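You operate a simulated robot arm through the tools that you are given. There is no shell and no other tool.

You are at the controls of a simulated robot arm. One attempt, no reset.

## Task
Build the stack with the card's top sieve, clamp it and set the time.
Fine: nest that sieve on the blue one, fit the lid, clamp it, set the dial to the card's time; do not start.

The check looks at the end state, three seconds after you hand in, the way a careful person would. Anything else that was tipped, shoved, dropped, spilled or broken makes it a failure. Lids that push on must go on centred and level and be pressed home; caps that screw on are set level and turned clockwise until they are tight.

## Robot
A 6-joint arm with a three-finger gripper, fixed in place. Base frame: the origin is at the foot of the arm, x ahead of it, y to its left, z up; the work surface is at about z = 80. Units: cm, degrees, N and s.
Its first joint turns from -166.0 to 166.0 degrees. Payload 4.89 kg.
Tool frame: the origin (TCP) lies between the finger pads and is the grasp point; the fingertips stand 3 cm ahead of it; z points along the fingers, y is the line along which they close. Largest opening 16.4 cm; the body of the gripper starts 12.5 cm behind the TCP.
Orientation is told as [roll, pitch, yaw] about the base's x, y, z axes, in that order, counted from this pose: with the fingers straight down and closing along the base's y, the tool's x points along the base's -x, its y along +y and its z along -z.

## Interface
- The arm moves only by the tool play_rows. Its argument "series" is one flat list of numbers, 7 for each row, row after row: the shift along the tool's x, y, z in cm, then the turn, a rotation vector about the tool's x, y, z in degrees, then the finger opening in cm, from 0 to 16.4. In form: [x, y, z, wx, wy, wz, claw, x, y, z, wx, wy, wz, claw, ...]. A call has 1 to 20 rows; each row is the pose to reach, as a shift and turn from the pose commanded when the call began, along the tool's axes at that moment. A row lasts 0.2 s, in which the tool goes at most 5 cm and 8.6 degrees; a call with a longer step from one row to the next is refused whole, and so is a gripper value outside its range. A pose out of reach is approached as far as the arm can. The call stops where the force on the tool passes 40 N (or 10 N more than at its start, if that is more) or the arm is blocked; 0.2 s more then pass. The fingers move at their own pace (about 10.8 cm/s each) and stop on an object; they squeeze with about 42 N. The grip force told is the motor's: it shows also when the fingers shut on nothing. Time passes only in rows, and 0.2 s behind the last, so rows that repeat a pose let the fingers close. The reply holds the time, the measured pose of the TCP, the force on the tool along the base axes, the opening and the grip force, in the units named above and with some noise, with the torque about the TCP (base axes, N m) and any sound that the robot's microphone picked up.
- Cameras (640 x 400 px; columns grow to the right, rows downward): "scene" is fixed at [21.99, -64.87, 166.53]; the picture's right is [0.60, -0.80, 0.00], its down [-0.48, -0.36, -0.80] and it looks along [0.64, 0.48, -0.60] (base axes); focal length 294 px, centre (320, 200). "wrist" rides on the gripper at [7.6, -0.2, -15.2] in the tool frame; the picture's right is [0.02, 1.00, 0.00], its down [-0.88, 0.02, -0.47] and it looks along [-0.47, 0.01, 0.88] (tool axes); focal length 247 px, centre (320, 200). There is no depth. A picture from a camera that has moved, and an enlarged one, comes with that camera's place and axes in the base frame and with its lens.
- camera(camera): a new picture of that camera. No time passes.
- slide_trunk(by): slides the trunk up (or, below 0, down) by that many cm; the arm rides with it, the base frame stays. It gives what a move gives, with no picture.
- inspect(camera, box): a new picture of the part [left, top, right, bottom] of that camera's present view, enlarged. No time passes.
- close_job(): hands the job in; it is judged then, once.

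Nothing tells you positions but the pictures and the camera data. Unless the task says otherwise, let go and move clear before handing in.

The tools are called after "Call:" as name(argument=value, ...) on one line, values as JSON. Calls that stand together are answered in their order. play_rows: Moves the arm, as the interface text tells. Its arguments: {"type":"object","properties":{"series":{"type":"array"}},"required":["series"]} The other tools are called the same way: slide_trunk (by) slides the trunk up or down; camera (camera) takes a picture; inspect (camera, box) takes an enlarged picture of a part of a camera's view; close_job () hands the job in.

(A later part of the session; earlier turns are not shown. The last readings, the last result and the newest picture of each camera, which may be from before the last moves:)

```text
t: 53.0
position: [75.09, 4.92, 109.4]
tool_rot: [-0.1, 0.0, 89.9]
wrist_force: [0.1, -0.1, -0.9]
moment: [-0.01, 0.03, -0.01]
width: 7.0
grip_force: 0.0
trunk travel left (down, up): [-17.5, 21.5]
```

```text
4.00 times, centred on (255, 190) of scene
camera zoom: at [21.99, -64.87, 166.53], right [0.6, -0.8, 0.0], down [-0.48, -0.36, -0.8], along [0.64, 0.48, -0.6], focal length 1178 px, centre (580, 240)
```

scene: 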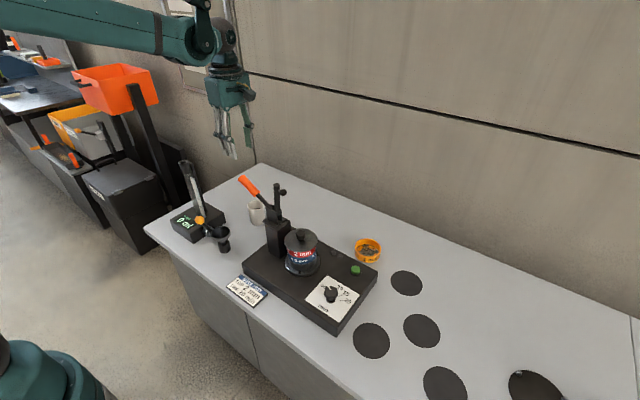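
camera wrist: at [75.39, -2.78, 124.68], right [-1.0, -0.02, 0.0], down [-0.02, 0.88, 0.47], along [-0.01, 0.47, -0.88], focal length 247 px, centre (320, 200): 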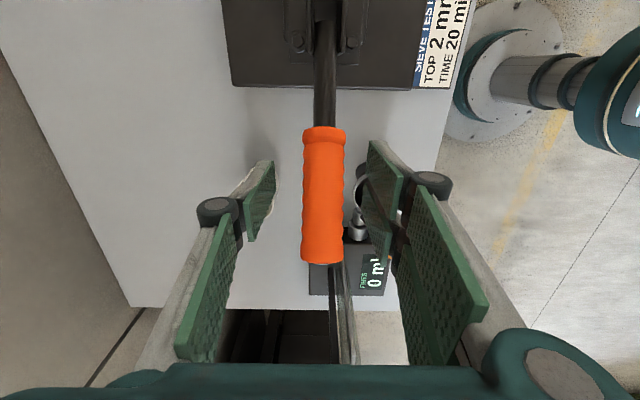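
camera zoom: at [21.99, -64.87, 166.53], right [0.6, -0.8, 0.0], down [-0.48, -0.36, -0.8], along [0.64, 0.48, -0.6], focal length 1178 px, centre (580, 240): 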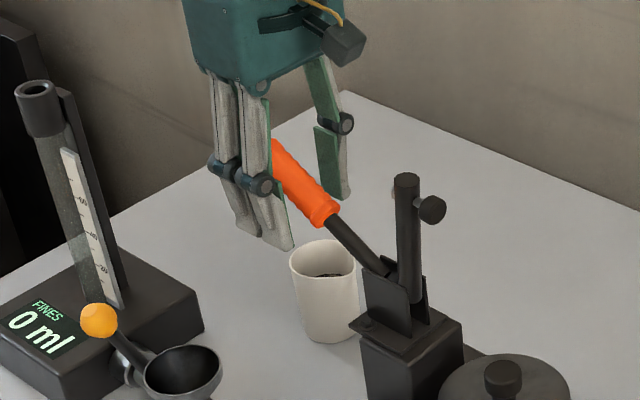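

The handle is between the pads. I'll shift a little further out for leverage, grip it, and lift the first part of the arc about the pivot (y ≈ -6.5, z ≈ 103.7).

Call:
play_rows(series=[-0.8, 0.1, -0.4, 0, 0, 0, 7, -1.5, 0.1, -0.75, 0, 0, 0, 7, -1.5, 0.1, -0.75, 0, 0, 0, 5, -1.5, 0.1, -0.75, 0, 0, 0, 3.5, -1.5, 0.1, -0.75, 0, 0, 0, 2, -1.5, 0.1, -0.75, 0, 0, 0, 2, -1.5, 0.1, -0.75, 0, 0, 0, 2])

Call:
camera(camera="wrist")

Call:
inspect(camera="scene", box=[205, 140, 305, 240])

```text
t: 54.6
position: [74.97, 6.48, 110.13]
tool_rot: [0.0, 0.0, 90.0]
wrist_force: [-13.3, -1.4, -7.4]
moment: [0.36, 0.37, -0.88]
width: 2.48
grip_force: 45.0
trunk travel left (down, up): [-17.5, 21.5]
```

```text
taken
camera wrist: at [75.19, -1.26, 125.45], right [-1.0, -0.02, 0.0], down [-0.02, 0.88, 0.47], along [-0.01, 0.47, -0.88], focal length 247 px, centre (320, 200)
```

wrist: 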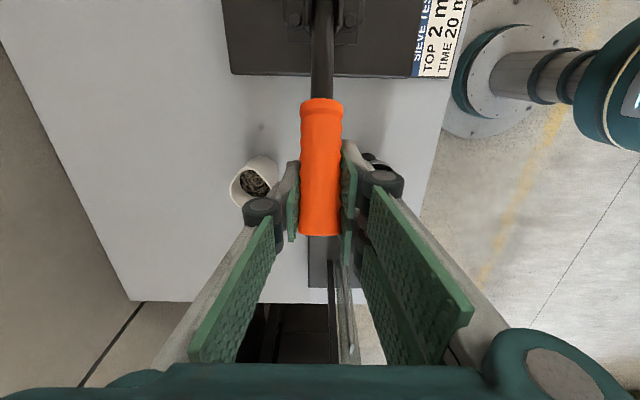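

```text
4.00 times, centred on (255, 190) of scene
camera zoom: at [21.99, -64.87, 166.53], right [0.6, -0.8, 0.0], down [-0.48, -0.36, -0.8], along [0.64, 0.48, -0.6], focal length 1178 px, centre (580, 240)
```

zoom: 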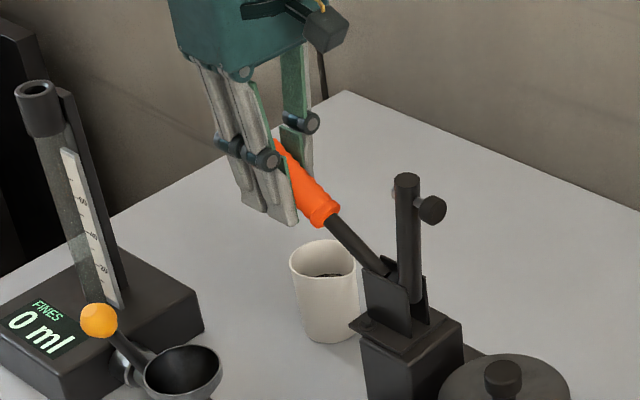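

Call:
play_rows(series=[0, 0.15, 0, 0, 0, 0, 2, 0.29, 0.15, -0.57, 0, 0, 0, 2, 0.6, 0.15, -1.12, 0, 0, 0, 2, 0.94, 0.15, -1.65, 0, 0, 0, 2, 1.3, 0.15, -2.17, 0, 0, 0, 2, 1.3, 0.15, -2.17, 0, 0, 0, 2])

Call:
inspect(camera="scene", box=[205, 140, 305, 240])

```text
t: 55.9
position: [75.0, 5.01, 112.31]
tool_rot: [0.0, 0.1, 89.7]
wrist_force: [0.6, -7.4, -18.6]
moment: [1.09, 0.56, -0.97]
width: 2.49
grip_force: 45.2
trunk travel left (down, up): [-17.5, 21.5]
stopped in row 6: the force on the tool passed its limit at 41 N (the readings are from after the stop); the commanded pose is now the measured one
```

```text
4.00 times, centred on (255, 190) of scene
camera zoom: at [21.99, -64.87, 166.53], right [0.6, -0.8, 0.0], down [-0.48, -0.36, -0.8], along [0.64, 0.48, -0.6], focal length 1178 px, centre (580, 240)
```

zoom: 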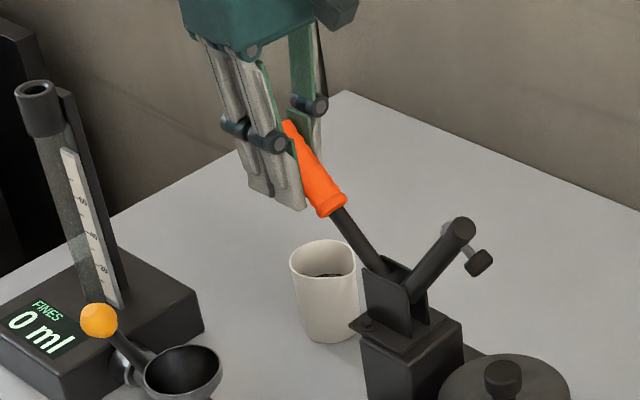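

The bar has already swung well toward the stack, so the linkage amplifies the handle motion. I'll continue along the tangent, turning the tool with the handle.

Call:
play_rows(series=[0.15, 0, 0.1, 0, -4, 0, 2, 0.4, 0, -0.2, 0, -7, 0, 2, 0.75, 0, -0.55, 0, -10, 0, 2, 1.1, 0, -0.9, 0, -13, 0, 2, 1.5, 0, -1.2, 0, -16, 0, 2, 1.5, 0, -1.2, 0, -16, 0, 2])

Call:
inspect(camera="scene", box=[205, 140, 305, 240])

Call:
camera(camera="wrist")

```text
t: 57.0
position: [75.02, 3.89, 113.65]
tool_rot: [-0.2, -14.5, 89.9]
wrist_force: [3.1, 5.2, 10.1]
moment: [-0.58, 0.82, -0.44]
width: 2.49
grip_force: 44.8
trunk travel left (down, up): [-17.5, 21.5]
stopped in row 5: the force on the tool passed its limit at 42 N (the readings are from after the stop); the commanded pose is now the measured one
```

```text
4.00 times, centred on (255, 190) of scene
camera zoom: at [21.99, -64.87, 166.53], right [0.6, -0.8, 0.0], down [-0.48, -0.36, -0.8], along [0.64, 0.48, -0.6], focal length 1178 px, centre (580, 240)
```

zoom: 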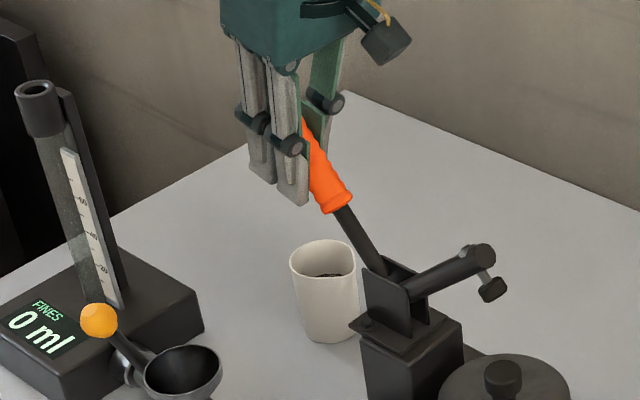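

```text
taken
camera wrist: at [75.17, -7.36, 126.58], right [-1.0, -0.02, -0.01], down [-0.02, 0.73, 0.68], along [-0.01, 0.68, -0.73], focal length 247 px, centre (320, 200)
```

wrist: 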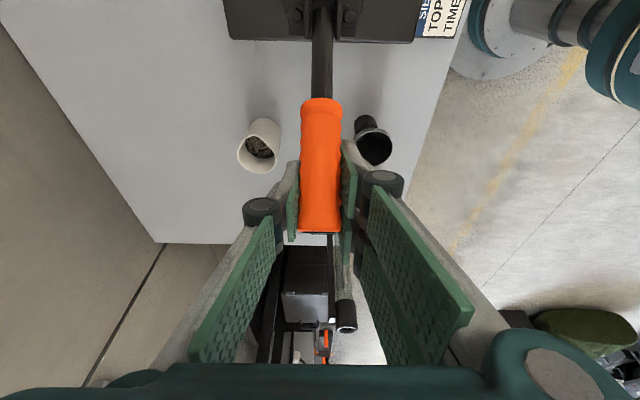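

The bar is about 55° down. The measured track fits a pivot near (y -7.5, z 102.4) with radius 16, so I'll continue the arc with that.

Call:
play_rows(series=[0.22, 0, -0.35, 0, -1.5, 0, 2, 0.45, 0, -0.7, 0, -3, 0, 2, 0.68, 0, -1.05, 0, -4.5, 0, 2, 0.92, 0, -1.39, 0, -6, 0, 2, 1.18, 0, -1.73, 0, -7.5, 0, 2, 1.44, 0, -2.07, 0, -9, 0, 2, 1.44, 0, -2.07, 0, -9, 0, 2])

Call:
inspect(camera="scene", box=[205, 140, 305, 240])

Call:
inspect(camera="scene", box=[255, 180, 335, 280])

```text
t: 58.6
position: [75.14, 1.91, 115.14]
tool_rot: [0.0, -23.5, 89.9]
wrist_force: [-11.3, -3.5, -28.2]
moment: [1.38, 0.83, -0.85]
width: 2.49
grip_force: 44.9
trunk travel left (down, up): [-17.5, 21.5]
```

```text
4.00 times, centred on (255, 190) of scene
camera zoom: at [21.99, -64.87, 166.53], right [0.6, -0.8, 0.0], down [-0.48, -0.36, -0.8], along [0.64, 0.48, -0.6], focal length 1178 px, centre (580, 240)
```

zoom: 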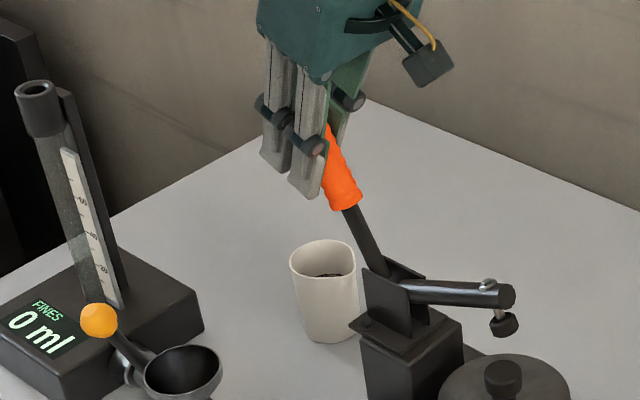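

```text
4.00 times, centred on (295, 230) of scene
camera zoom: at [21.99, -64.87, 166.53], right [0.6, -0.8, 0.0], down [-0.48, -0.36, -0.8], along [0.64, 0.48, -0.6], focal length 1178 px, centre (420, 80)
```

zoom: 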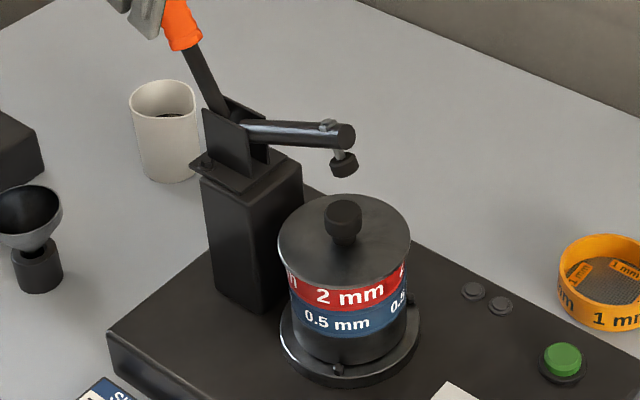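

Call:
camera(camera="wrist")

Call:
inspect(camera="scene", box=[265, 165, 315, 235])

```text
taken
camera wrist: at [75.18, -11.26, 126.2], right [-1.0, -0.02, -0.01], down [-0.02, 0.62, 0.78], along [-0.01, 0.78, -0.62], focal length 247 px, centre (320, 200)
```

wrist: 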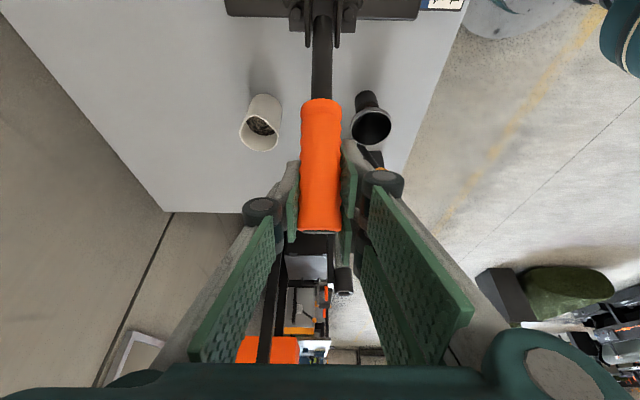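

```text
5.71 times, centred on (290, 200) of scene
camera zoom: at [21.99, -64.87, 166.53], right [0.6, -0.8, 0.0], down [-0.48, -0.36, -0.8], along [0.64, 0.48, -0.6], focal length 1682 px, centre (491, 200)
```

zoom: 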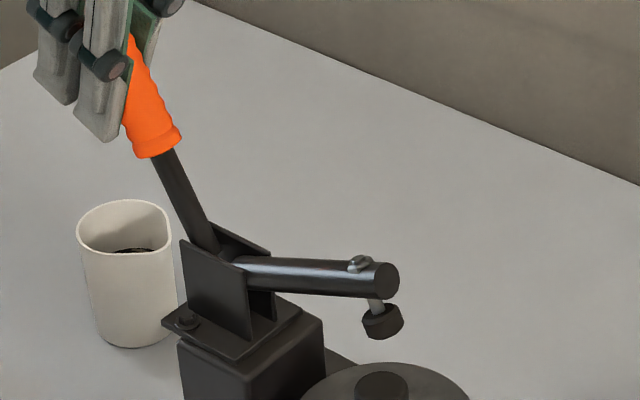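

Call:
play_rows(series=[0.25, 0.1, -0.3, 0, -2.5, 0, 2, 0.5, 0.1, -0.68, 0, -4.5, 0, 2, 0.77, 0.1, -1.03, 0, -6, 0, 2, 1.04, 0.1, -1.37, 0, -7.5, 0, 2, 1.04, 0.1, -1.37, 0, -7.5, 0, 2])

Call:
inspect(camera="scene", box=[260, 165, 340, 275])

```text
t: 59.8
position: [75.0, 0.51, 115.97]
tool_rot: [0.2, -31.0, 89.8]
wrist_force: [1.9, 2.1, -16.7]
moment: [1.08, 0.88, -0.45]
width: 2.48
grip_force: 45.0
trunk travel left (down, up): [-17.5, 21.5]
stopped in row 5: the force on the tool passed its limit at 42 N (the readings are from after the stop); the commanded pose is now the measured one
```

```text
3.64 times, centred on (300, 220) of scene
camera zoom: at [21.99, -64.87, 166.53], right [0.6, -0.8, 0.0], down [-0.48, -0.36, -0.8], along [0.64, 0.48, -0.6], focal length 1071 px, centre (393, 127)
```

zoom: 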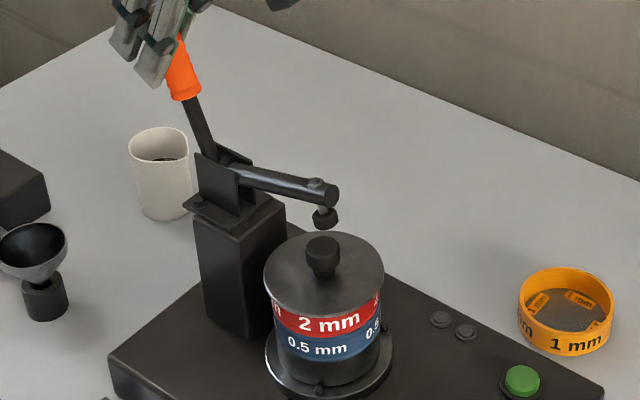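

Call:
play_rows(series=[0.2, 0, -0.34, 0, -2, 0, 2, 0.43, 0, -0.7, 0, -4, 0, 2, 0.67, 0, -1.05, 0, -5.7, 0, 2, 0.91, 0, -1.39, 0, -7.3, 0, 2, 0.91, 0, -1.39, 0, -7.3, 0, 2])

Call:
inspect(camera="scene", box=[260, 165, 340, 275])

```text
t: 60.8
position: [75.02, -1.03, 116.49]
tool_rot: [0.1, -38.0, 89.9]
wrist_force: [4.9, 2.8, -20.1]
moment: [0.98, 0.79, -0.36]
width: 2.44
grip_force: 44.9
trunk travel left (down, up): [-17.5, 21.5]
stopped in row 5: the force on the tool passed its limit at 41 N (the readings are from after the stop); the commanded pose is now the measured one
```

```text
3.64 times, centred on (300, 220) of scene
camera zoom: at [21.99, -64.87, 166.53], right [0.6, -0.8, 0.0], down [-0.48, -0.36, -0.8], along [0.64, 0.48, -0.6], focal length 1071 px, centre (393, 127)
```

zoom: 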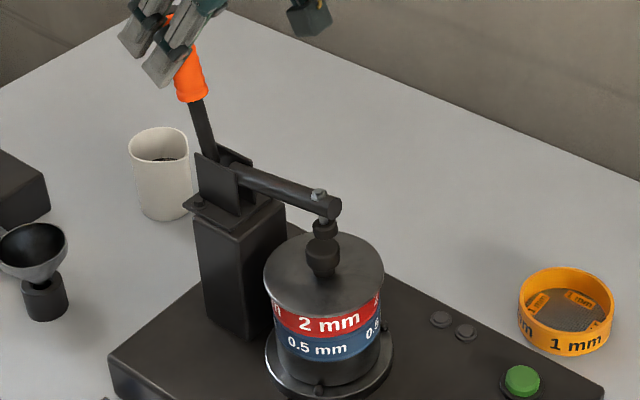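

Call:
play_rows(series=[0.31, 0.05, -0.18, 0, -1.7, 0, 2, 0.56, 0.05, -0.5, 0, -3.3, 0, 2, 0.83, 0.05, -0.81, 0, -5, 0, 2, 1.1, 0.05, -1.11, 0, -6.6, 0, 2, 1.38, 0.05, -1.4, 0, -8.2, 0, 2, 1.38, 0.05, -1.4, 0, -8.2, 0, 2])

Call:
inspect(camera="scene", box=[260, 165, 340, 275])

Call:
camera(camera="wrist")

```text
t: 62.2
position: [74.96, -2.93, 116.94]
tool_rot: [0.1, -46.2, 89.8]
wrist_force: [29.7, 9.8, 8.7]
moment: [1.22, 0.39, 0.04]
width: 2.48
grip_force: 44.9
trunk travel left (down, up): [-17.5, 21.5]
```

```text
3.64 times, centred on (300, 220) of scene
camera zoom: at [21.99, -64.87, 166.53], right [0.6, -0.8, 0.0], down [-0.48, -0.36, -0.8], along [0.64, 0.48, -0.6], focal length 1071 px, centre (393, 127)
```

zoom: 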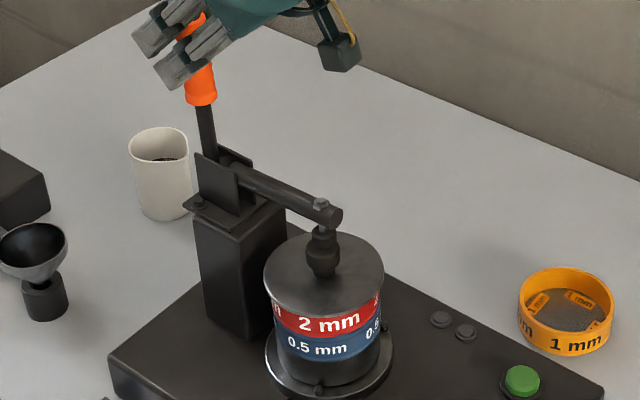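

```text
taken
camera wrist: at [75.18, -19.31, 122.0], right [-1.0, -0.01, -0.01], down [-0.02, 0.27, 0.96], along [-0.01, 0.96, -0.27], focal length 247 px, centre (320, 200)
```

wrist: 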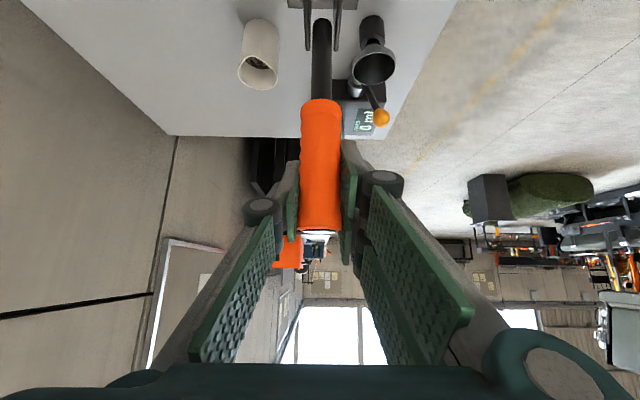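

The pad is on the lid knob. I'll relieve the sideways load and keep moving the handle toward vertical to lock the toggle.

Call:
play_rows(series=[0, -0.15, 0, 0, 0, 0, 2, 0, -0.15, 0, 0, 0, 0, 2])

Call:
play_rows(series=[0.2, 0, -0.38, 0, -1.6, 0, 2, 0.43, 0, -0.77, 0, -3.2, 0, 2, 0.65, 0, -1.1, 0, -4.7, 0, 2, 0.87, 0, -1.45, 0, -6.2, 0, 2, 0.87, 0, -1.45, 0, -6.2, 0, 2])

Call:
inspect(camera="scene", box=[260, 165, 340, 275])

```text
t: 62.8
position: [74.87, -3.12, 116.89]
tool_rot: [0.1, -46.2, 89.9]
wrist_force: [17.2, 2.0, 13.1]
moment: [0.13, 0.74, 0.09]
width: 2.48
grip_force: 44.8
trunk travel left (down, up): [-17.5, 21.5]
```

```text
t: 64.0
position: [74.98, -4.76, 116.94]
tool_rot: [0.3, -52.3, 89.7]
wrist_force: [6.8, 5.2, -17.8]
moment: [1.28, 0.89, -0.06]
width: 2.46
grip_force: 44.6
trunk travel left (down, up): [-17.5, 21.5]
stopped in row 5: the force on the tool passed its limit at 42 N (the readings are from after the stop); the commanded pose is now the measured one
```

```text
3.64 times, centred on (300, 220) of scene
camera zoom: at [21.99, -64.87, 166.53], right [0.6, -0.8, 0.0], down [-0.48, -0.36, -0.8], along [0.64, 0.48, -0.6], focal length 1071 px, centre (393, 127)
```

zoom: 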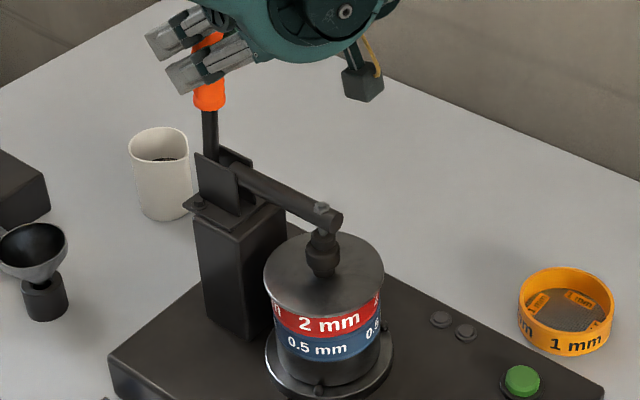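

Call:
play_rows(series=[0.36, -0.03, -0.22, 0, -1.8, 0, 2, 0.61, -0.03, -0.54, 0, -3.4, 0, 2, 0.83, -0.03, -0.87, 0, -5, 0, 2, 1.07, -0.03, -1.19, 0, -6.5, 0, 2, 1.34, -0.03, -1.49, 0, -8, 0, 2, 1.34, -0.03, -1.49, 0, -8, 0, 2])

Call:
inspect(camera="scene", box=[260, 165, 340, 275])

Call:
camera(camera="wrist")

```text
t: 65.1
position: [74.95, -5.69, 117.08]
tool_rot: [0.2, -58.7, 90.1]
wrist_force: [8.1, 27.2, -3.0]
moment: [0.22, 0.81, 0.42]
width: 2.51
grip_force: 45.4
trunk travel left (down, up): [-17.5, 21.5]
stopped in row 5: the force on the tool passed its limit at 45 N (the readings are from after the stop); the commanded pose is now the measured one
```

```text
3.64 times, centred on (300, 220) of scene
camera zoom: at [21.99, -64.87, 166.53], right [0.6, -0.8, 0.0], down [-0.48, -0.36, -0.8], along [0.64, 0.48, -0.6], focal length 1071 px, centre (393, 127)
```

zoom: 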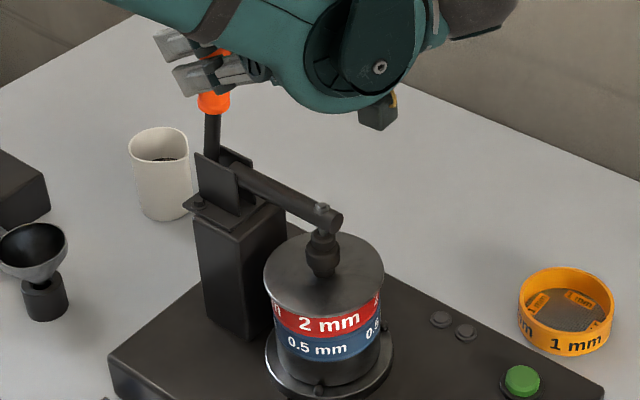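

```text
taken
camera wrist: at [75.25, -22.79, 118.43], right [-1.0, -0.01, -0.02], down [-0.02, 0.05, 1.0], along [-0.01, 1.0, -0.05], focal length 247 px, centre (320, 200)
```

wrist: 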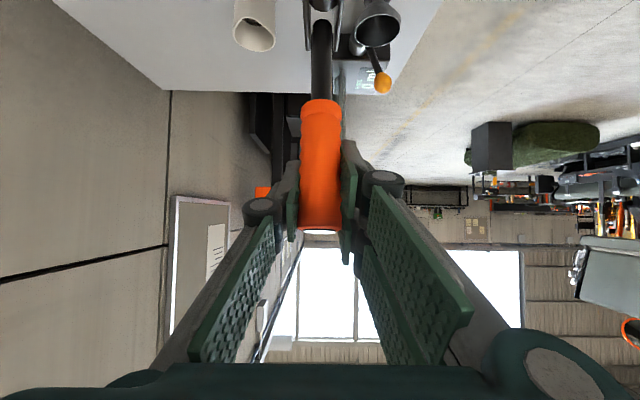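

Call:
play_rows(series=[0.08, 0, -0.15, 0, -0.5, 0, 2, 0.15, 0, -0.3, 0, -1, 0, 2, 0.22, 0, -0.45, 0, -1.5, 0, 2, 0.3, 0, -0.6, 0, -2, 0, 2, 0.38, 0, -0.75, 0, -2.5, 0, 2])

Call:
inspect(camera="scene", box=[260, 185, 320, 255])

```text
t: 65.5
position: [74.99, -5.89, 116.88]
tool_rot: [0.1, -59.0, 90.0]
wrist_force: [9.1, 25.8, -8.2]
moment: [0.15, 0.76, 0.42]
width: 2.48
grip_force: 45.1
trunk travel left (down, up): [-17.5, 21.5]
stopped in row 1: the force on the tool passed its limit at 43 N (the readings are from after the stop); the commanded pose is now the measured one
```

```text
5.71 times, centred on (290, 220) of scene
camera zoom: at [21.99, -64.87, 166.53], right [0.6, -0.8, 0.0], down [-0.48, -0.36, -0.8], along [0.64, 0.48, -0.6], focal length 1682 px, centre (491, 86)
```

zoom: 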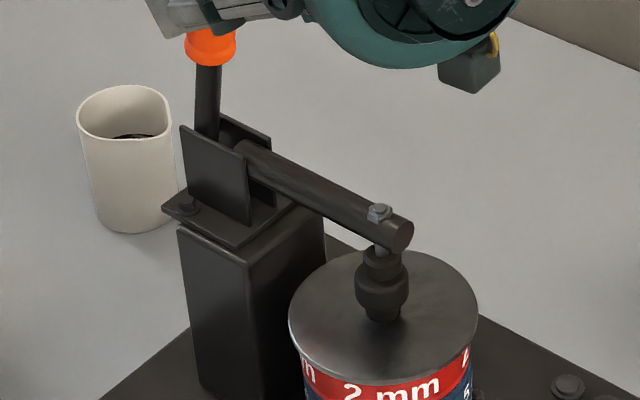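

The handle is past vertical and hits a hard stop with the pad on the knob. I'll open the fingers and see whether it stays locked.

Call:
play_rows(series=[0, 0, 0, 0, 0, 0, 2.6, 0, 0, 0, 0, 0, 0, 4, 0, 0, 0, 0, 0, 0, 6, 0, 0, 0, 0, 0, 0, 7, 0, 0, 0, 0, 0, 0, 7])

Call:
camera(camera="wrist")

Call:
inspect(camera="scene", box=[260, 165, 340, 275])

```text
t: 66.7
position: [74.99, -5.96, 116.96]
tool_rot: [0.1, -59.2, 90.1]
wrist_force: [-0.2, 0.5, -0.1]
moment: [0.0, 0.02, -0.01]
width: 7.02
grip_force: 0.0
trunk travel left (down, up): [-17.5, 21.5]
```

```text
taken
camera wrist: at [75.18, -23.05, 118.35], right [-1.0, -0.01, -0.02], down [-0.02, 0.04, 1.0], along [-0.01, 1.0, -0.05], focal length 247 px, centre (320, 200)
```

wrist: 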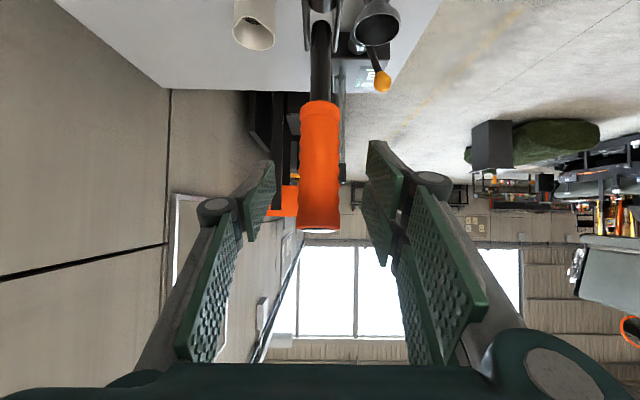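

```text
3.64 times, centred on (300, 220) of scene
camera zoom: at [21.99, -64.87, 166.53], right [0.6, -0.8, 0.0], down [-0.48, -0.36, -0.8], along [0.64, 0.48, -0.6], focal length 1071 px, centre (393, 127)
```

zoom: 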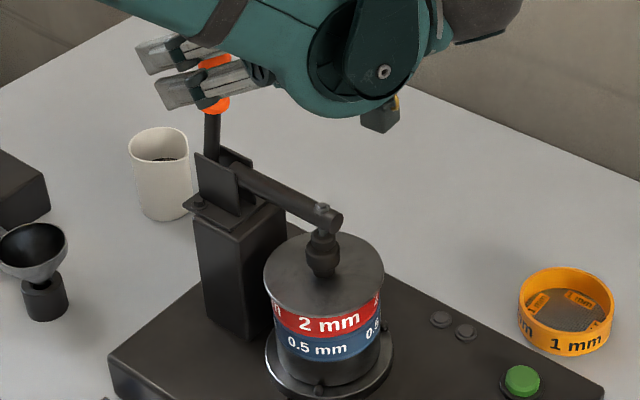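

The clamp holds on its own with the handle upright. I'll back away, untilt, and move over the dial near (68.8, -35).

Call:
play_rows(series=[0, 0, -4, 0, 0, 0, 7, 0, 0, -8, 0, 0, 0, 7, 0, 0, -12, 0, 0, 0, 7, 1.58, 0.75, -13.85, 0, 7.4, 0, 7, 3.16, 1.5, -15.7, 0, 14.8, 0, 7, 4.74, 2.25, -17.55, 0, 22.2, 0, 7, 6.32, 3, -19.4, 0, 29.6, 0, 7, 7.9, 3.75, -21.25, 0, 37, 0, 7, 9.48, 4.5, -23.1, 0, 44.4, 0, 7, 11.06, 5.25, -25, 0, 51.8, 0, 7, 12.62, 6, -26.83, 0, 59.2, 0, 7, 12.62, 6, -26.83, 0, 59.2, 0, 7])

Call:
camera(camera="wrist")

Call:
camera(camera="scene")

Call:
inspect(camera="scene", box=[230, 165, 350, 285])

```text
t: 69.3
position: [68.96, -35.51, 119.83]
tool_rot: [0.0, 0.2, 90.2]
wrist_force: [0.7, -0.2, -0.4]
moment: [-0.01, -0.02, -0.01]
width: 7.0
grip_force: 0.0
trunk travel left (down, up): [-17.5, 21.5]
```

```text
taken
camera wrist: at [69.22, -43.1, 135.14], right [-1.0, -0.03, 0.0], down [-0.02, 0.88, 0.47], along [-0.01, 0.47, -0.88], focal length 247 px, centre (320, 200)
```

wrist: 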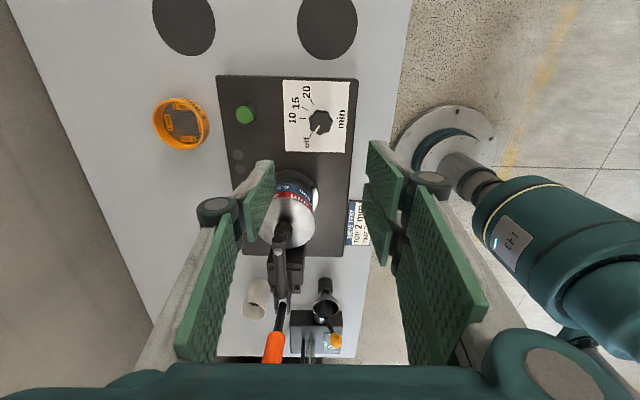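

```text
taken
```

scene: 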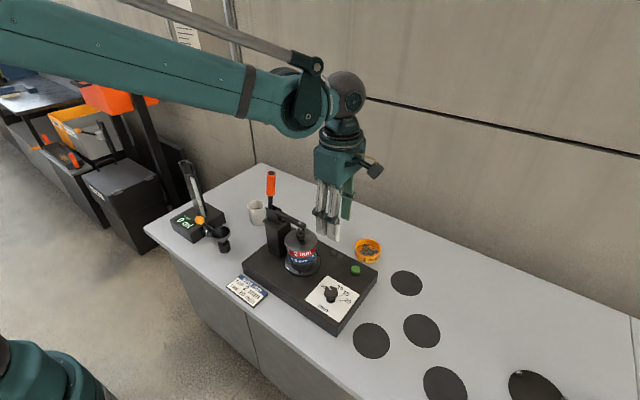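

```text
3.33 times, centred on (290, 225) of scene
camera zoom: at [21.99, -64.87, 166.53], right [0.6, -0.8, 0.0], down [-0.48, -0.36, -0.8], along [0.64, 0.48, -0.6], focal length 981 px, centre (420, 117)
```

zoom: 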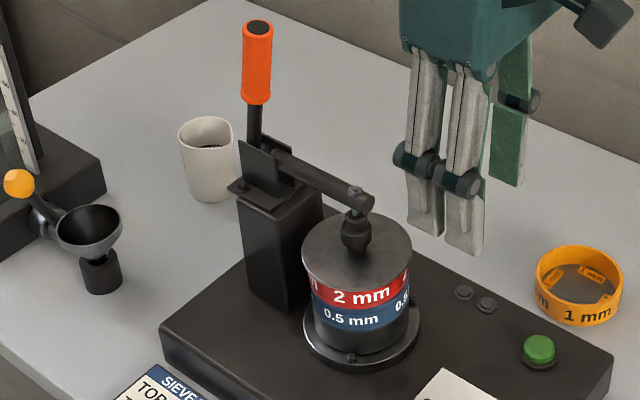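

Call:
inspect(camera="wrist", box=[275, 70, 365, 160])

Call:
inspect(camera="scene", box=[295, 265, 375, 335])

```text
4.44 times, centred on (320, 115) of wrist
camera zoom: at [69.22, -43.1, 135.14], right [-1.0, -0.03, 0.0], down [-0.02, 0.88, 0.47], along [-0.01, 0.47, -0.88], focal length 1098 px, centre (320, 578)
```

zoom: 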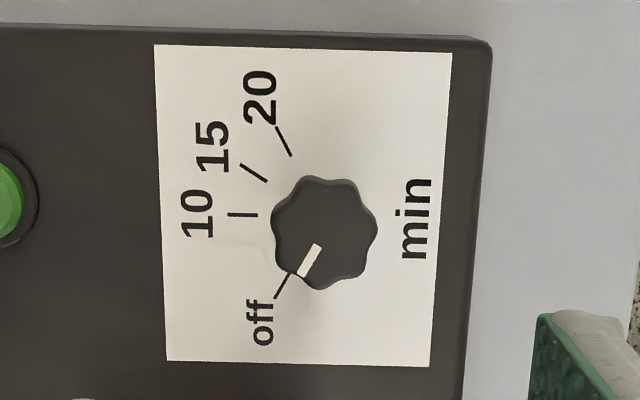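

```text
5.71 times, centred on (335, 300) of scene
camera zoom: at [21.99, -64.87, 166.53], right [0.6, -0.8, 0.0], down [-0.48, -0.36, -0.8], along [0.64, 0.48, -0.6], focal length 1682 px, centre (234, -371)
```

zoom: 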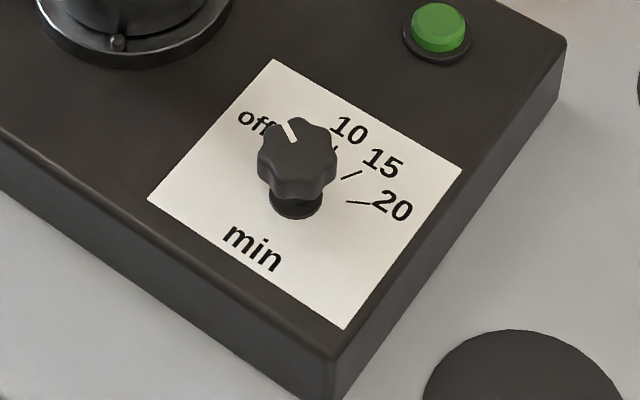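

The dial centre is about 0.75 cm toward +y of the tool. The off, 10, 15 and 20 ticks are at +60°, 0°, -30° and -60°, so "20" needs a 120° clockwise turn. I'll descend over the knob.

Call:
play_rows(series=[-0.4, 0, 4, 0, 0, 0, 7, -0.75, 0, 8, 0, 0, 0, 7, -0.75, 0, 12, 0, 0, 0, 7, -0.75, 0, 16, 0, 0, 0, 7, -0.75, 0, 20, 0, 0, 0, 7, -0.75, 0, 24, 0, 0, 0, 7, -0.75, 0, 26, 0, 0, 0, 7, -0.75, 0, 26, 0, 0, 0, 7])

Call:
camera(camera="wrist")

Call:
inspect(camera="scene", box=[295, 245, 375, 335])

```text
t: 71.1
position: [69.24, -35.0, 94.19]
tool_rot: [0.0, -0.1, 90.1]
wrist_force: [0.8, -0.5, -0.3]
moment: [0.01, 0.11, -0.02]
width: 7.03
grip_force: 0.0
trunk travel left (down, up): [-17.5, 21.5]
```

```text
taken
camera wrist: at [69.37, -42.72, 109.45], right [-1.0, -0.03, 0.0], down [-0.02, 0.88, 0.47], along [-0.01, 0.47, -0.88], focal length 247 px, centre (320, 200)
```

wrist: 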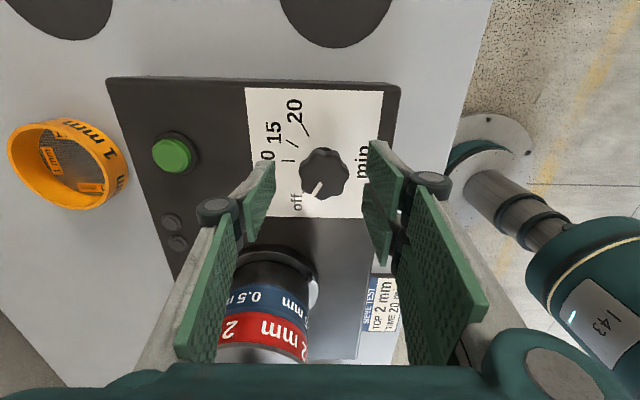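

```text
4.44 times, centred on (335, 290) of scene
camera zoom: at [21.99, -64.87, 166.53], right [0.6, -0.8, 0.0], down [-0.48, -0.36, -0.8], along [0.64, 0.48, -0.6], focal length 1308 px, centre (253, -200)
```

zoom: 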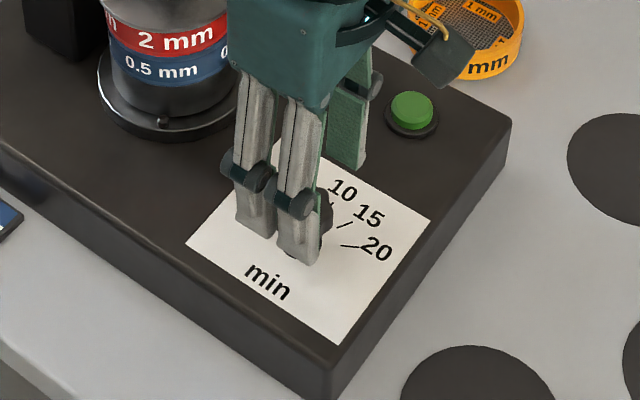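

Call:
inspect(camera="wrist", box=[280, 130, 370, 220])

```text
4.44 times, centred on (325, 175) of wrist
camera zoom: at [69.37, -42.72, 109.45], right [-1.0, -0.03, 0.0], down [-0.02, 0.88, 0.47], along [-0.01, 0.47, -0.88], focal length 1098 px, centre (298, 311)
```

zoom: 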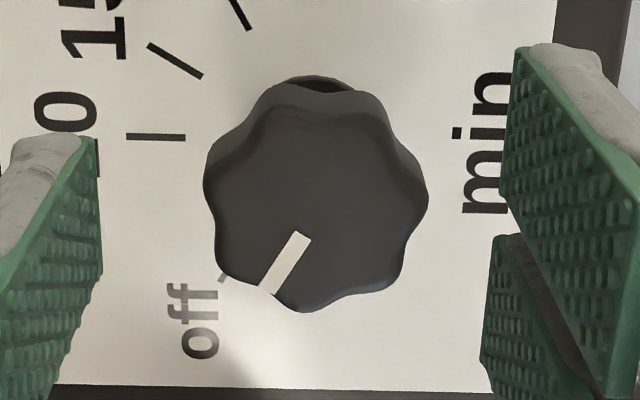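

Call:
play_rows(series=[-0.25, 0.15, 0.7, 0, 0, 0, 7, -0.45, 0.28, 1.4, 0, 0, 0, 7, -0.45, 0.28, 2, 0, 0, 0, 7, -0.45, 0.28, 2, 0, 0, 0, 7])

Call:
inspect(camera="wrist", box=[260, 130, 380, 250])

```text
t: 72.1
position: [68.78, -34.51, 91.89]
tool_rot: [0.1, 0.0, 90.2]
wrist_force: [-0.1, -0.5, 0.7]
moment: [0.0, 0.0, -0.03]
width: 6.97
grip_force: 0.1
trunk travel left (down, up): [-17.5, 21.5]
```

```text
3.33 times, centred on (320, 190) of wrist
camera zoom: at [69.01, -42.21, 107.3], right [-1.0, -0.03, 0.0], down [-0.02, 0.88, 0.47], along [-0.01, 0.47, -0.88], focal length 823 px, centre (320, 233)
```

zoom: 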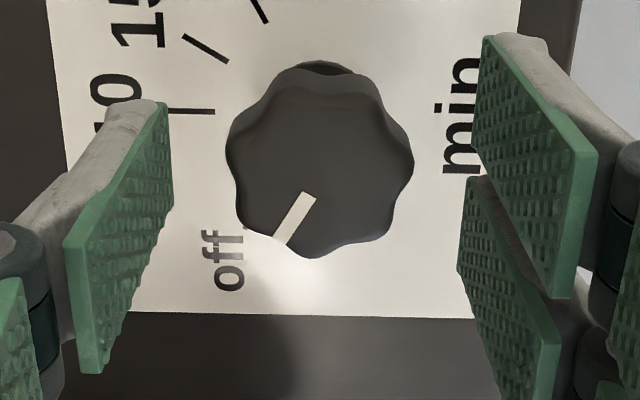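

Call:
play_rows(series=[0, -0.05, 0.7, 0, 0, 0, 7, 0, -0.05, 1.3, 0, 0, 0, 7, 0, -0.05, 1.3, 0, 0, 0, 7])

Call:
inspect(camera="wrist", box=[240, 120, 400, 260])

Call:
inspect(camera="scene", box=[300, 265, 360, 325])

```text
t: 72.9
position: [68.78, -34.43, 90.6]
tool_rot: [0.2, 0.0, 90.2]
wrist_force: [0.3, -0.9, -0.3]
moment: [0.04, -0.03, 0.01]
width: 7.0
grip_force: 0.0
trunk travel left (down, up): [-17.5, 21.5]
```

```text
2.86 times, centred on (320, 190) of wrist
camera zoom: at [68.99, -42.1, 106.02], right [-1.0, -0.03, 0.0], down [-0.02, 0.88, 0.47], along [-0.01, 0.47, -0.88], focal length 706 px, centre (320, 229)
```

zoom: 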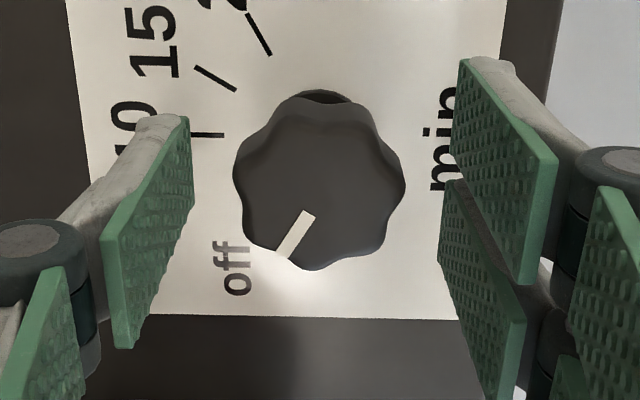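

```text
6.67 times, centred on (330, 295) of scene
camera zoom: at [21.99, -64.87, 166.53], right [0.6, -0.8, 0.0], down [-0.48, -0.36, -0.8], along [0.64, 0.48, -0.6], focal length 1963 px, centre (253, -433)
```

zoom: 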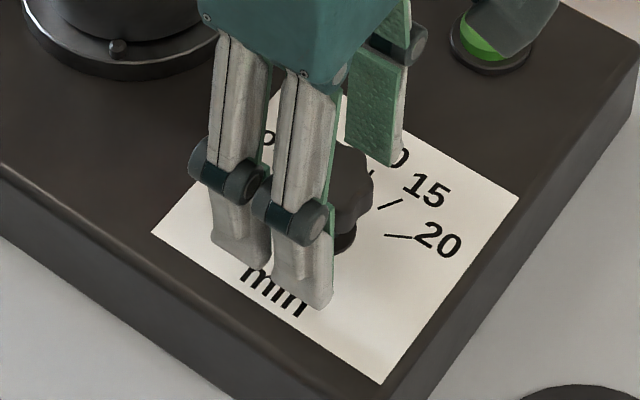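

Call:
play_rows(series=[0, 0, 0, 0, 0, 0, 6, 0, 0, 0, 0, 0, 0, 5, 0, 0, 0, 0, 0, 0, 4.2, 0, 0, 0, 0, 0, 0, 3.5, 0, 0, 0, 0, 0, 0, 3, 0, 0, 0, 0, 0, 0, 3])

Call:
inspect(camera="wrist", box=[240, 120, 400, 260])

```text
t: 74.3
position: [68.87, -34.42, 90.66]
tool_rot: [0.0, 0.0, 90.2]
wrist_force: [15.5, -0.9, 5.1]
moment: [0.0, -0.37, -0.03]
width: 4.05
grip_force: 45.2
trunk travel left (down, up): [-17.5, 21.5]
```

```text
2.86 times, centred on (320, 190) of wrist
camera zoom: at [69.06, -42.1, 106.01], right [-1.0, -0.03, 0.0], down [-0.02, 0.88, 0.47], along [-0.01, 0.47, -0.88], focal length 706 px, centre (320, 229)
```

zoom: 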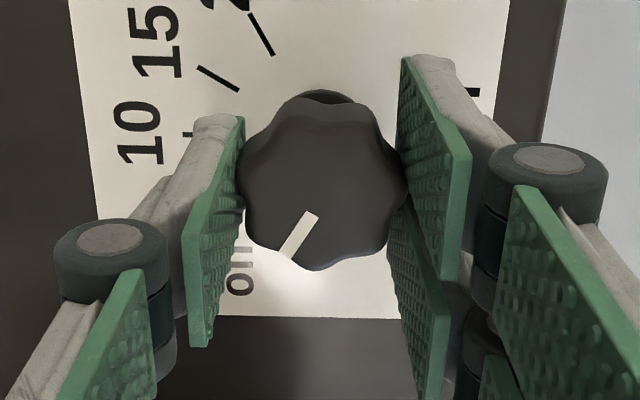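

Call:
play_rows(series=[0, -0.1, 0, 0, 0, 0, 3, 0, -0.1, 0, 0, 0, 7, 3, 0, -0.1, 0, 0, 0, 14, 3, 0, -0.1, 0, 0, 0, 21, 3, 0, -0.1, 0, 0, 0, 28, 3, 0, -0.1, 0, 0, 0, 35, 3, 0, -0.1, 0, 0, 0, 42, 3, 0, -0.1, 0, 0, 0, 49, 3, 0, -0.1, 0, 0, 0, 56, 3, 0, -0.1, 0, 0, 0, 60, 3, 0, -0.1, 0, 0, 0, 60, 3])

Call:
inspect(camera="wrist", box=[240, 110, 400, 250])

```text
t: 76.3
position: [68.86, -34.53, 90.7]
tool_rot: [-0.1, 0.2, 35.8]
wrist_force: [0.4, -4.0, 9.9]
moment: [-0.22, 0.05, 0.01]
width: 4.03
grip_force: 45.1
trunk travel left (down, up): [-17.5, 21.5]
stopped in row 9: the force on the tool passed its limit at 41 N (the readings are from after the stop); the commanded pose is now the measured one
```

```text
2.86 times, centred on (320, 180) of wrist
camera zoom: at [62.82, -39.08, 106.01], right [-0.6, 0.8, 0.0], down [0.7, 0.53, 0.47], along [0.38, 0.28, -0.88], focal length 706 px, centre (320, 257)
```

zoom: 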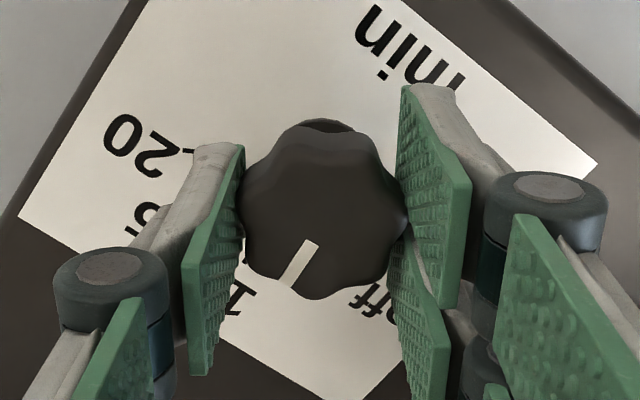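

The knob turns with the gripper (54° done). I'll continue.

Call:
play_rows(series=[0, 0, 0, 0, 0, 6, 3, 0, 0, 0, 0, 0, 12, 3, 0, 0, 0, 0, 0, 18, 3, 0, 0, 0, 0, 0, 24, 3, 0, 0, 0, 0, 0, 30, 3, 0, 0, 0, 0, 0, 36, 3, 0, 0, 0, 0, 0, 36, 3])

Call:
inspect(camera="wrist", box=[240, 110, 400, 250])

```text
t: 77.9
position: [68.91, -34.51, 90.49]
tool_rot: [-0.1, 0.0, -0.3]
wrist_force: [-12.0, -10.6, -15.1]
moment: [-0.37, 0.07, 0.02]
width: 4.06
grip_force: 45.2
trunk travel left (down, up): [-17.5, 21.5]
```

```text
2.86 times, centred on (320, 180) of wrist
camera zoom: at [61.29, -34.67, 106.0], right [-0.02, 1.0, 0.0], down [0.88, 0.02, 0.47], along [0.47, 0.01, -0.88], focal length 706 px, centre (320, 257)
```

zoom: 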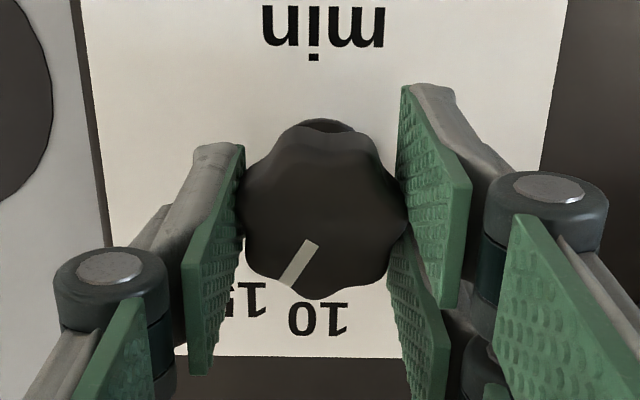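

Call:
play_rows(series=[0.06, -0.05, 0.05, 0, 0, 5, 3, 0.06, -0.05, 0.05, 0, 0, 10, 3, 0.06, -0.05, 0.05, 0, 0, 15, 3, 0.06, -0.05, 0.05, 0, 0, 20, 3, 0.06, -0.05, 0.05, 0, 0, 25, 3, 0.06, -0.05, 0.05, 0, 0, 29.5, 3, 0.06, -0.05, 0.05, 0, 0, 29.5, 3])

Call:
inspect(camera="wrist", box=[240, 110, 400, 250])

```text
t: 79.1
position: [68.84, -34.49, 90.6]
tool_rot: [-0.3, -0.1, -24.8]
wrist_force: [-1.9, -2.4, 17.6]
moment: [-0.04, 0.32, 0.01]
width: 4.03
grip_force: 45.0
trunk travel left (down, up): [-17.5, 21.5]
stopped in row 6: the force on the tool passed its limit at 41 N (the readings are from after the stop); the commanded pose is now the measured one
```

```text
2.86 times, centred on (320, 180) of wrist
camera zoom: at [61.87, -31.47, 105.96], right [0.4, 0.92, 0.0], down [0.81, -0.35, 0.47], along [0.43, -0.19, -0.88], focal length 706 px, centre (320, 257)
```

zoom: 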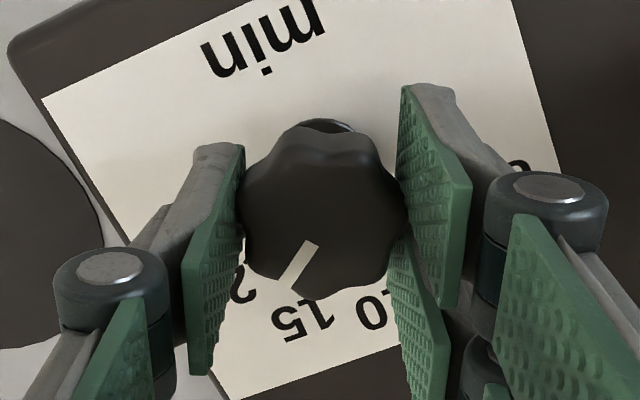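

Call:
play_rows(series=[0, 0, -0.03, 0, 0, 2, 3, 0, 0, -0.03, 0, 0, 4, 3, 0, 0, -0.03, 0, 0, 5.2, 3, 0, 0, -0.03, 0, 0, 5.2, 3])

Call:
play_rows(series=[0, 0, 0, 0, 0, 0, 4.4, 0, 0, 0, 0, 0, 0, 6, 0, 0, 0, 0, 0, 0, 7, 0, 0, 0, 0, 0, 0, 7, 0, 0, -1, 0, 0, 0, 7, 0, 0, -4, 0, 0, 0, 7, 0, 0, -8, 0, 0, 0, 7, 0, 0, -12, 0, 0, 0, 7, 0, 0, -16, 0, 0, 0, 7, 0, 0, -20, 0, 0, 0, 7, 0, 0, -20, 0, 0, 0, 7])

Call:
camera(camera="wrist")

Call:
inspect(camera="scene", box=[295, 265, 375, 335])

```text
t: 80.1
position: [68.82, -34.65, 90.61]
tool_rot: [-0.1, -0.1, -30.0]
wrist_force: [-15.4, -6.4, -1.1]
moment: [-0.35, -0.04, -0.01]
width: 4.06
grip_force: 45.2
trunk travel left (down, up): [-17.5, 21.5]
```

```text
t: 82.5
position: [69.19, -34.53, 110.53]
tool_rot: [-0.1, -0.2, -29.9]
wrist_force: [0.3, 0.0, 0.5]
moment: [-0.01, -0.03, 0.0]
width: 6.99
grip_force: 0.0
trunk travel left (down, up): [-17.5, 21.5]
```

```text
taken
camera wrist: at [62.49, -30.8, 125.94], right [0.48, 0.88, 0.0], down [0.77, -0.42, 0.47], along [0.42, -0.23, -0.88], focal length 247 px, centre (320, 200)
```

wrist: 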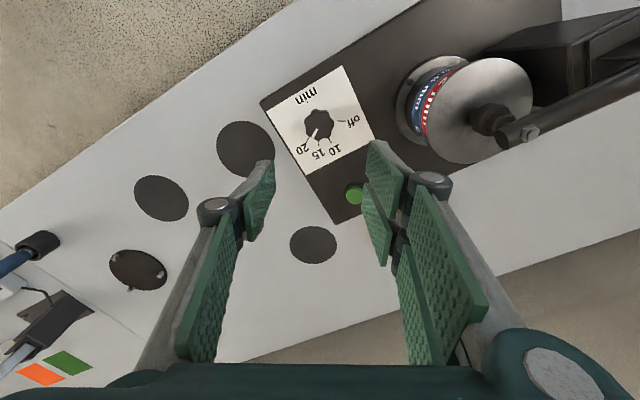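

```text
5.71 times, centred on (335, 300) of scene
camera zoom: at [21.99, -64.87, 166.53], right [0.6, -0.8, 0.0], down [-0.48, -0.36, -0.8], along [0.64, 0.48, -0.6], focal length 1682 px, centre (234, -371)
```

zoom: 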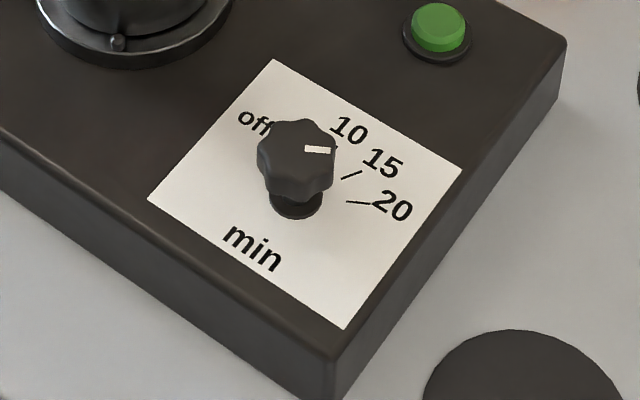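

Call:
inspect(camera="wrist", box=[270, 70, 370, 170])

Call:
inspect(camera="scene", box=[310, 275, 356, 315])

Call:
inspect(camera="wrist", box=[390, 20, 640, 180])

Call:
inspect(camera="scene", box=[240, 160, 340, 280])

```text
4.00 times, centred on (320, 120) of wrist
camera zoom: at [62.49, -30.8, 125.94], right [0.48, 0.88, 0.0], down [0.77, -0.42, 0.47], along [0.42, -0.23, -0.88], focal length 988 px, centre (320, 520)
```

zoom: 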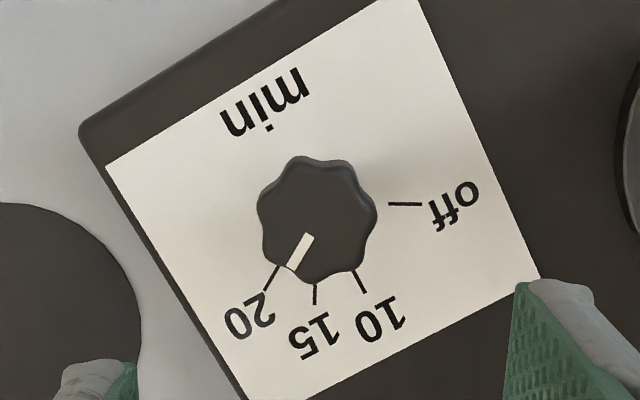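

```text
10.00 times, centred on (333, 295) of scene
camera zoom: at [21.99, -64.87, 166.53], right [0.6, -0.8, 0.0], down [-0.48, -0.36, -0.8], along [0.64, 0.48, -0.6], focal length 2944 px, centre (190, -750)
```

zoom: 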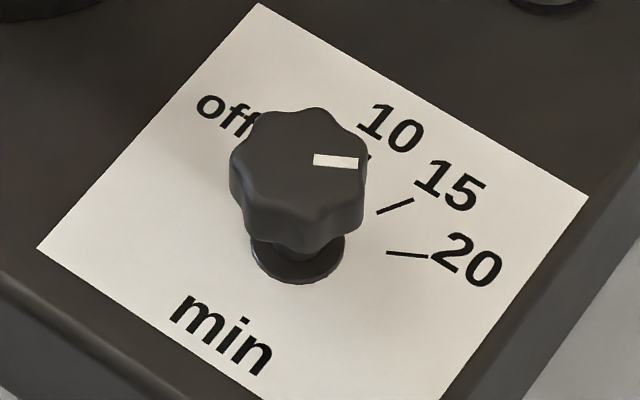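

```text
2.50 times, centred on (515, 100) of wrist
camera zoom: at [62.49, -30.8, 125.94], right [0.48, 0.88, 0.0], down [0.77, -0.42, 0.47], along [0.42, -0.23, -0.88], focal length 617 px, centre (-168, 450)
```

zoom: 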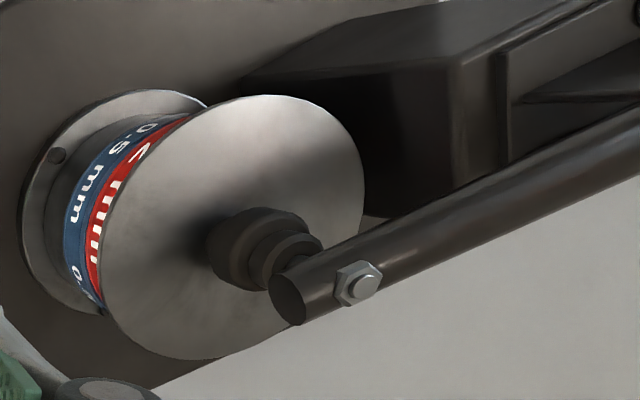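

```text
3.33 times, centred on (290, 220) of scene
camera zoom: at [21.99, -64.87, 166.53], right [0.6, -0.8, 0.0], down [-0.48, -0.36, -0.8], along [0.64, 0.48, -0.6], focal length 981 px, centre (420, 133)
```

zoom: 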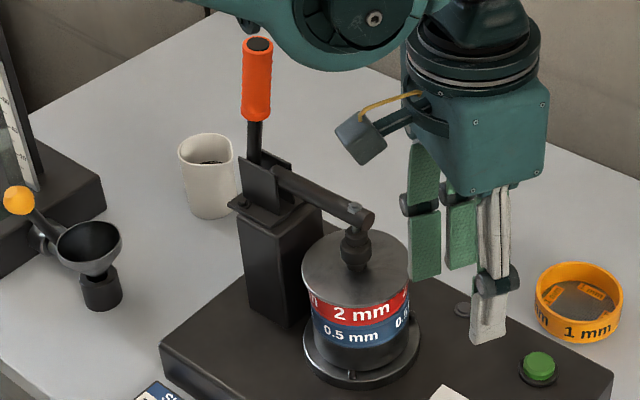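

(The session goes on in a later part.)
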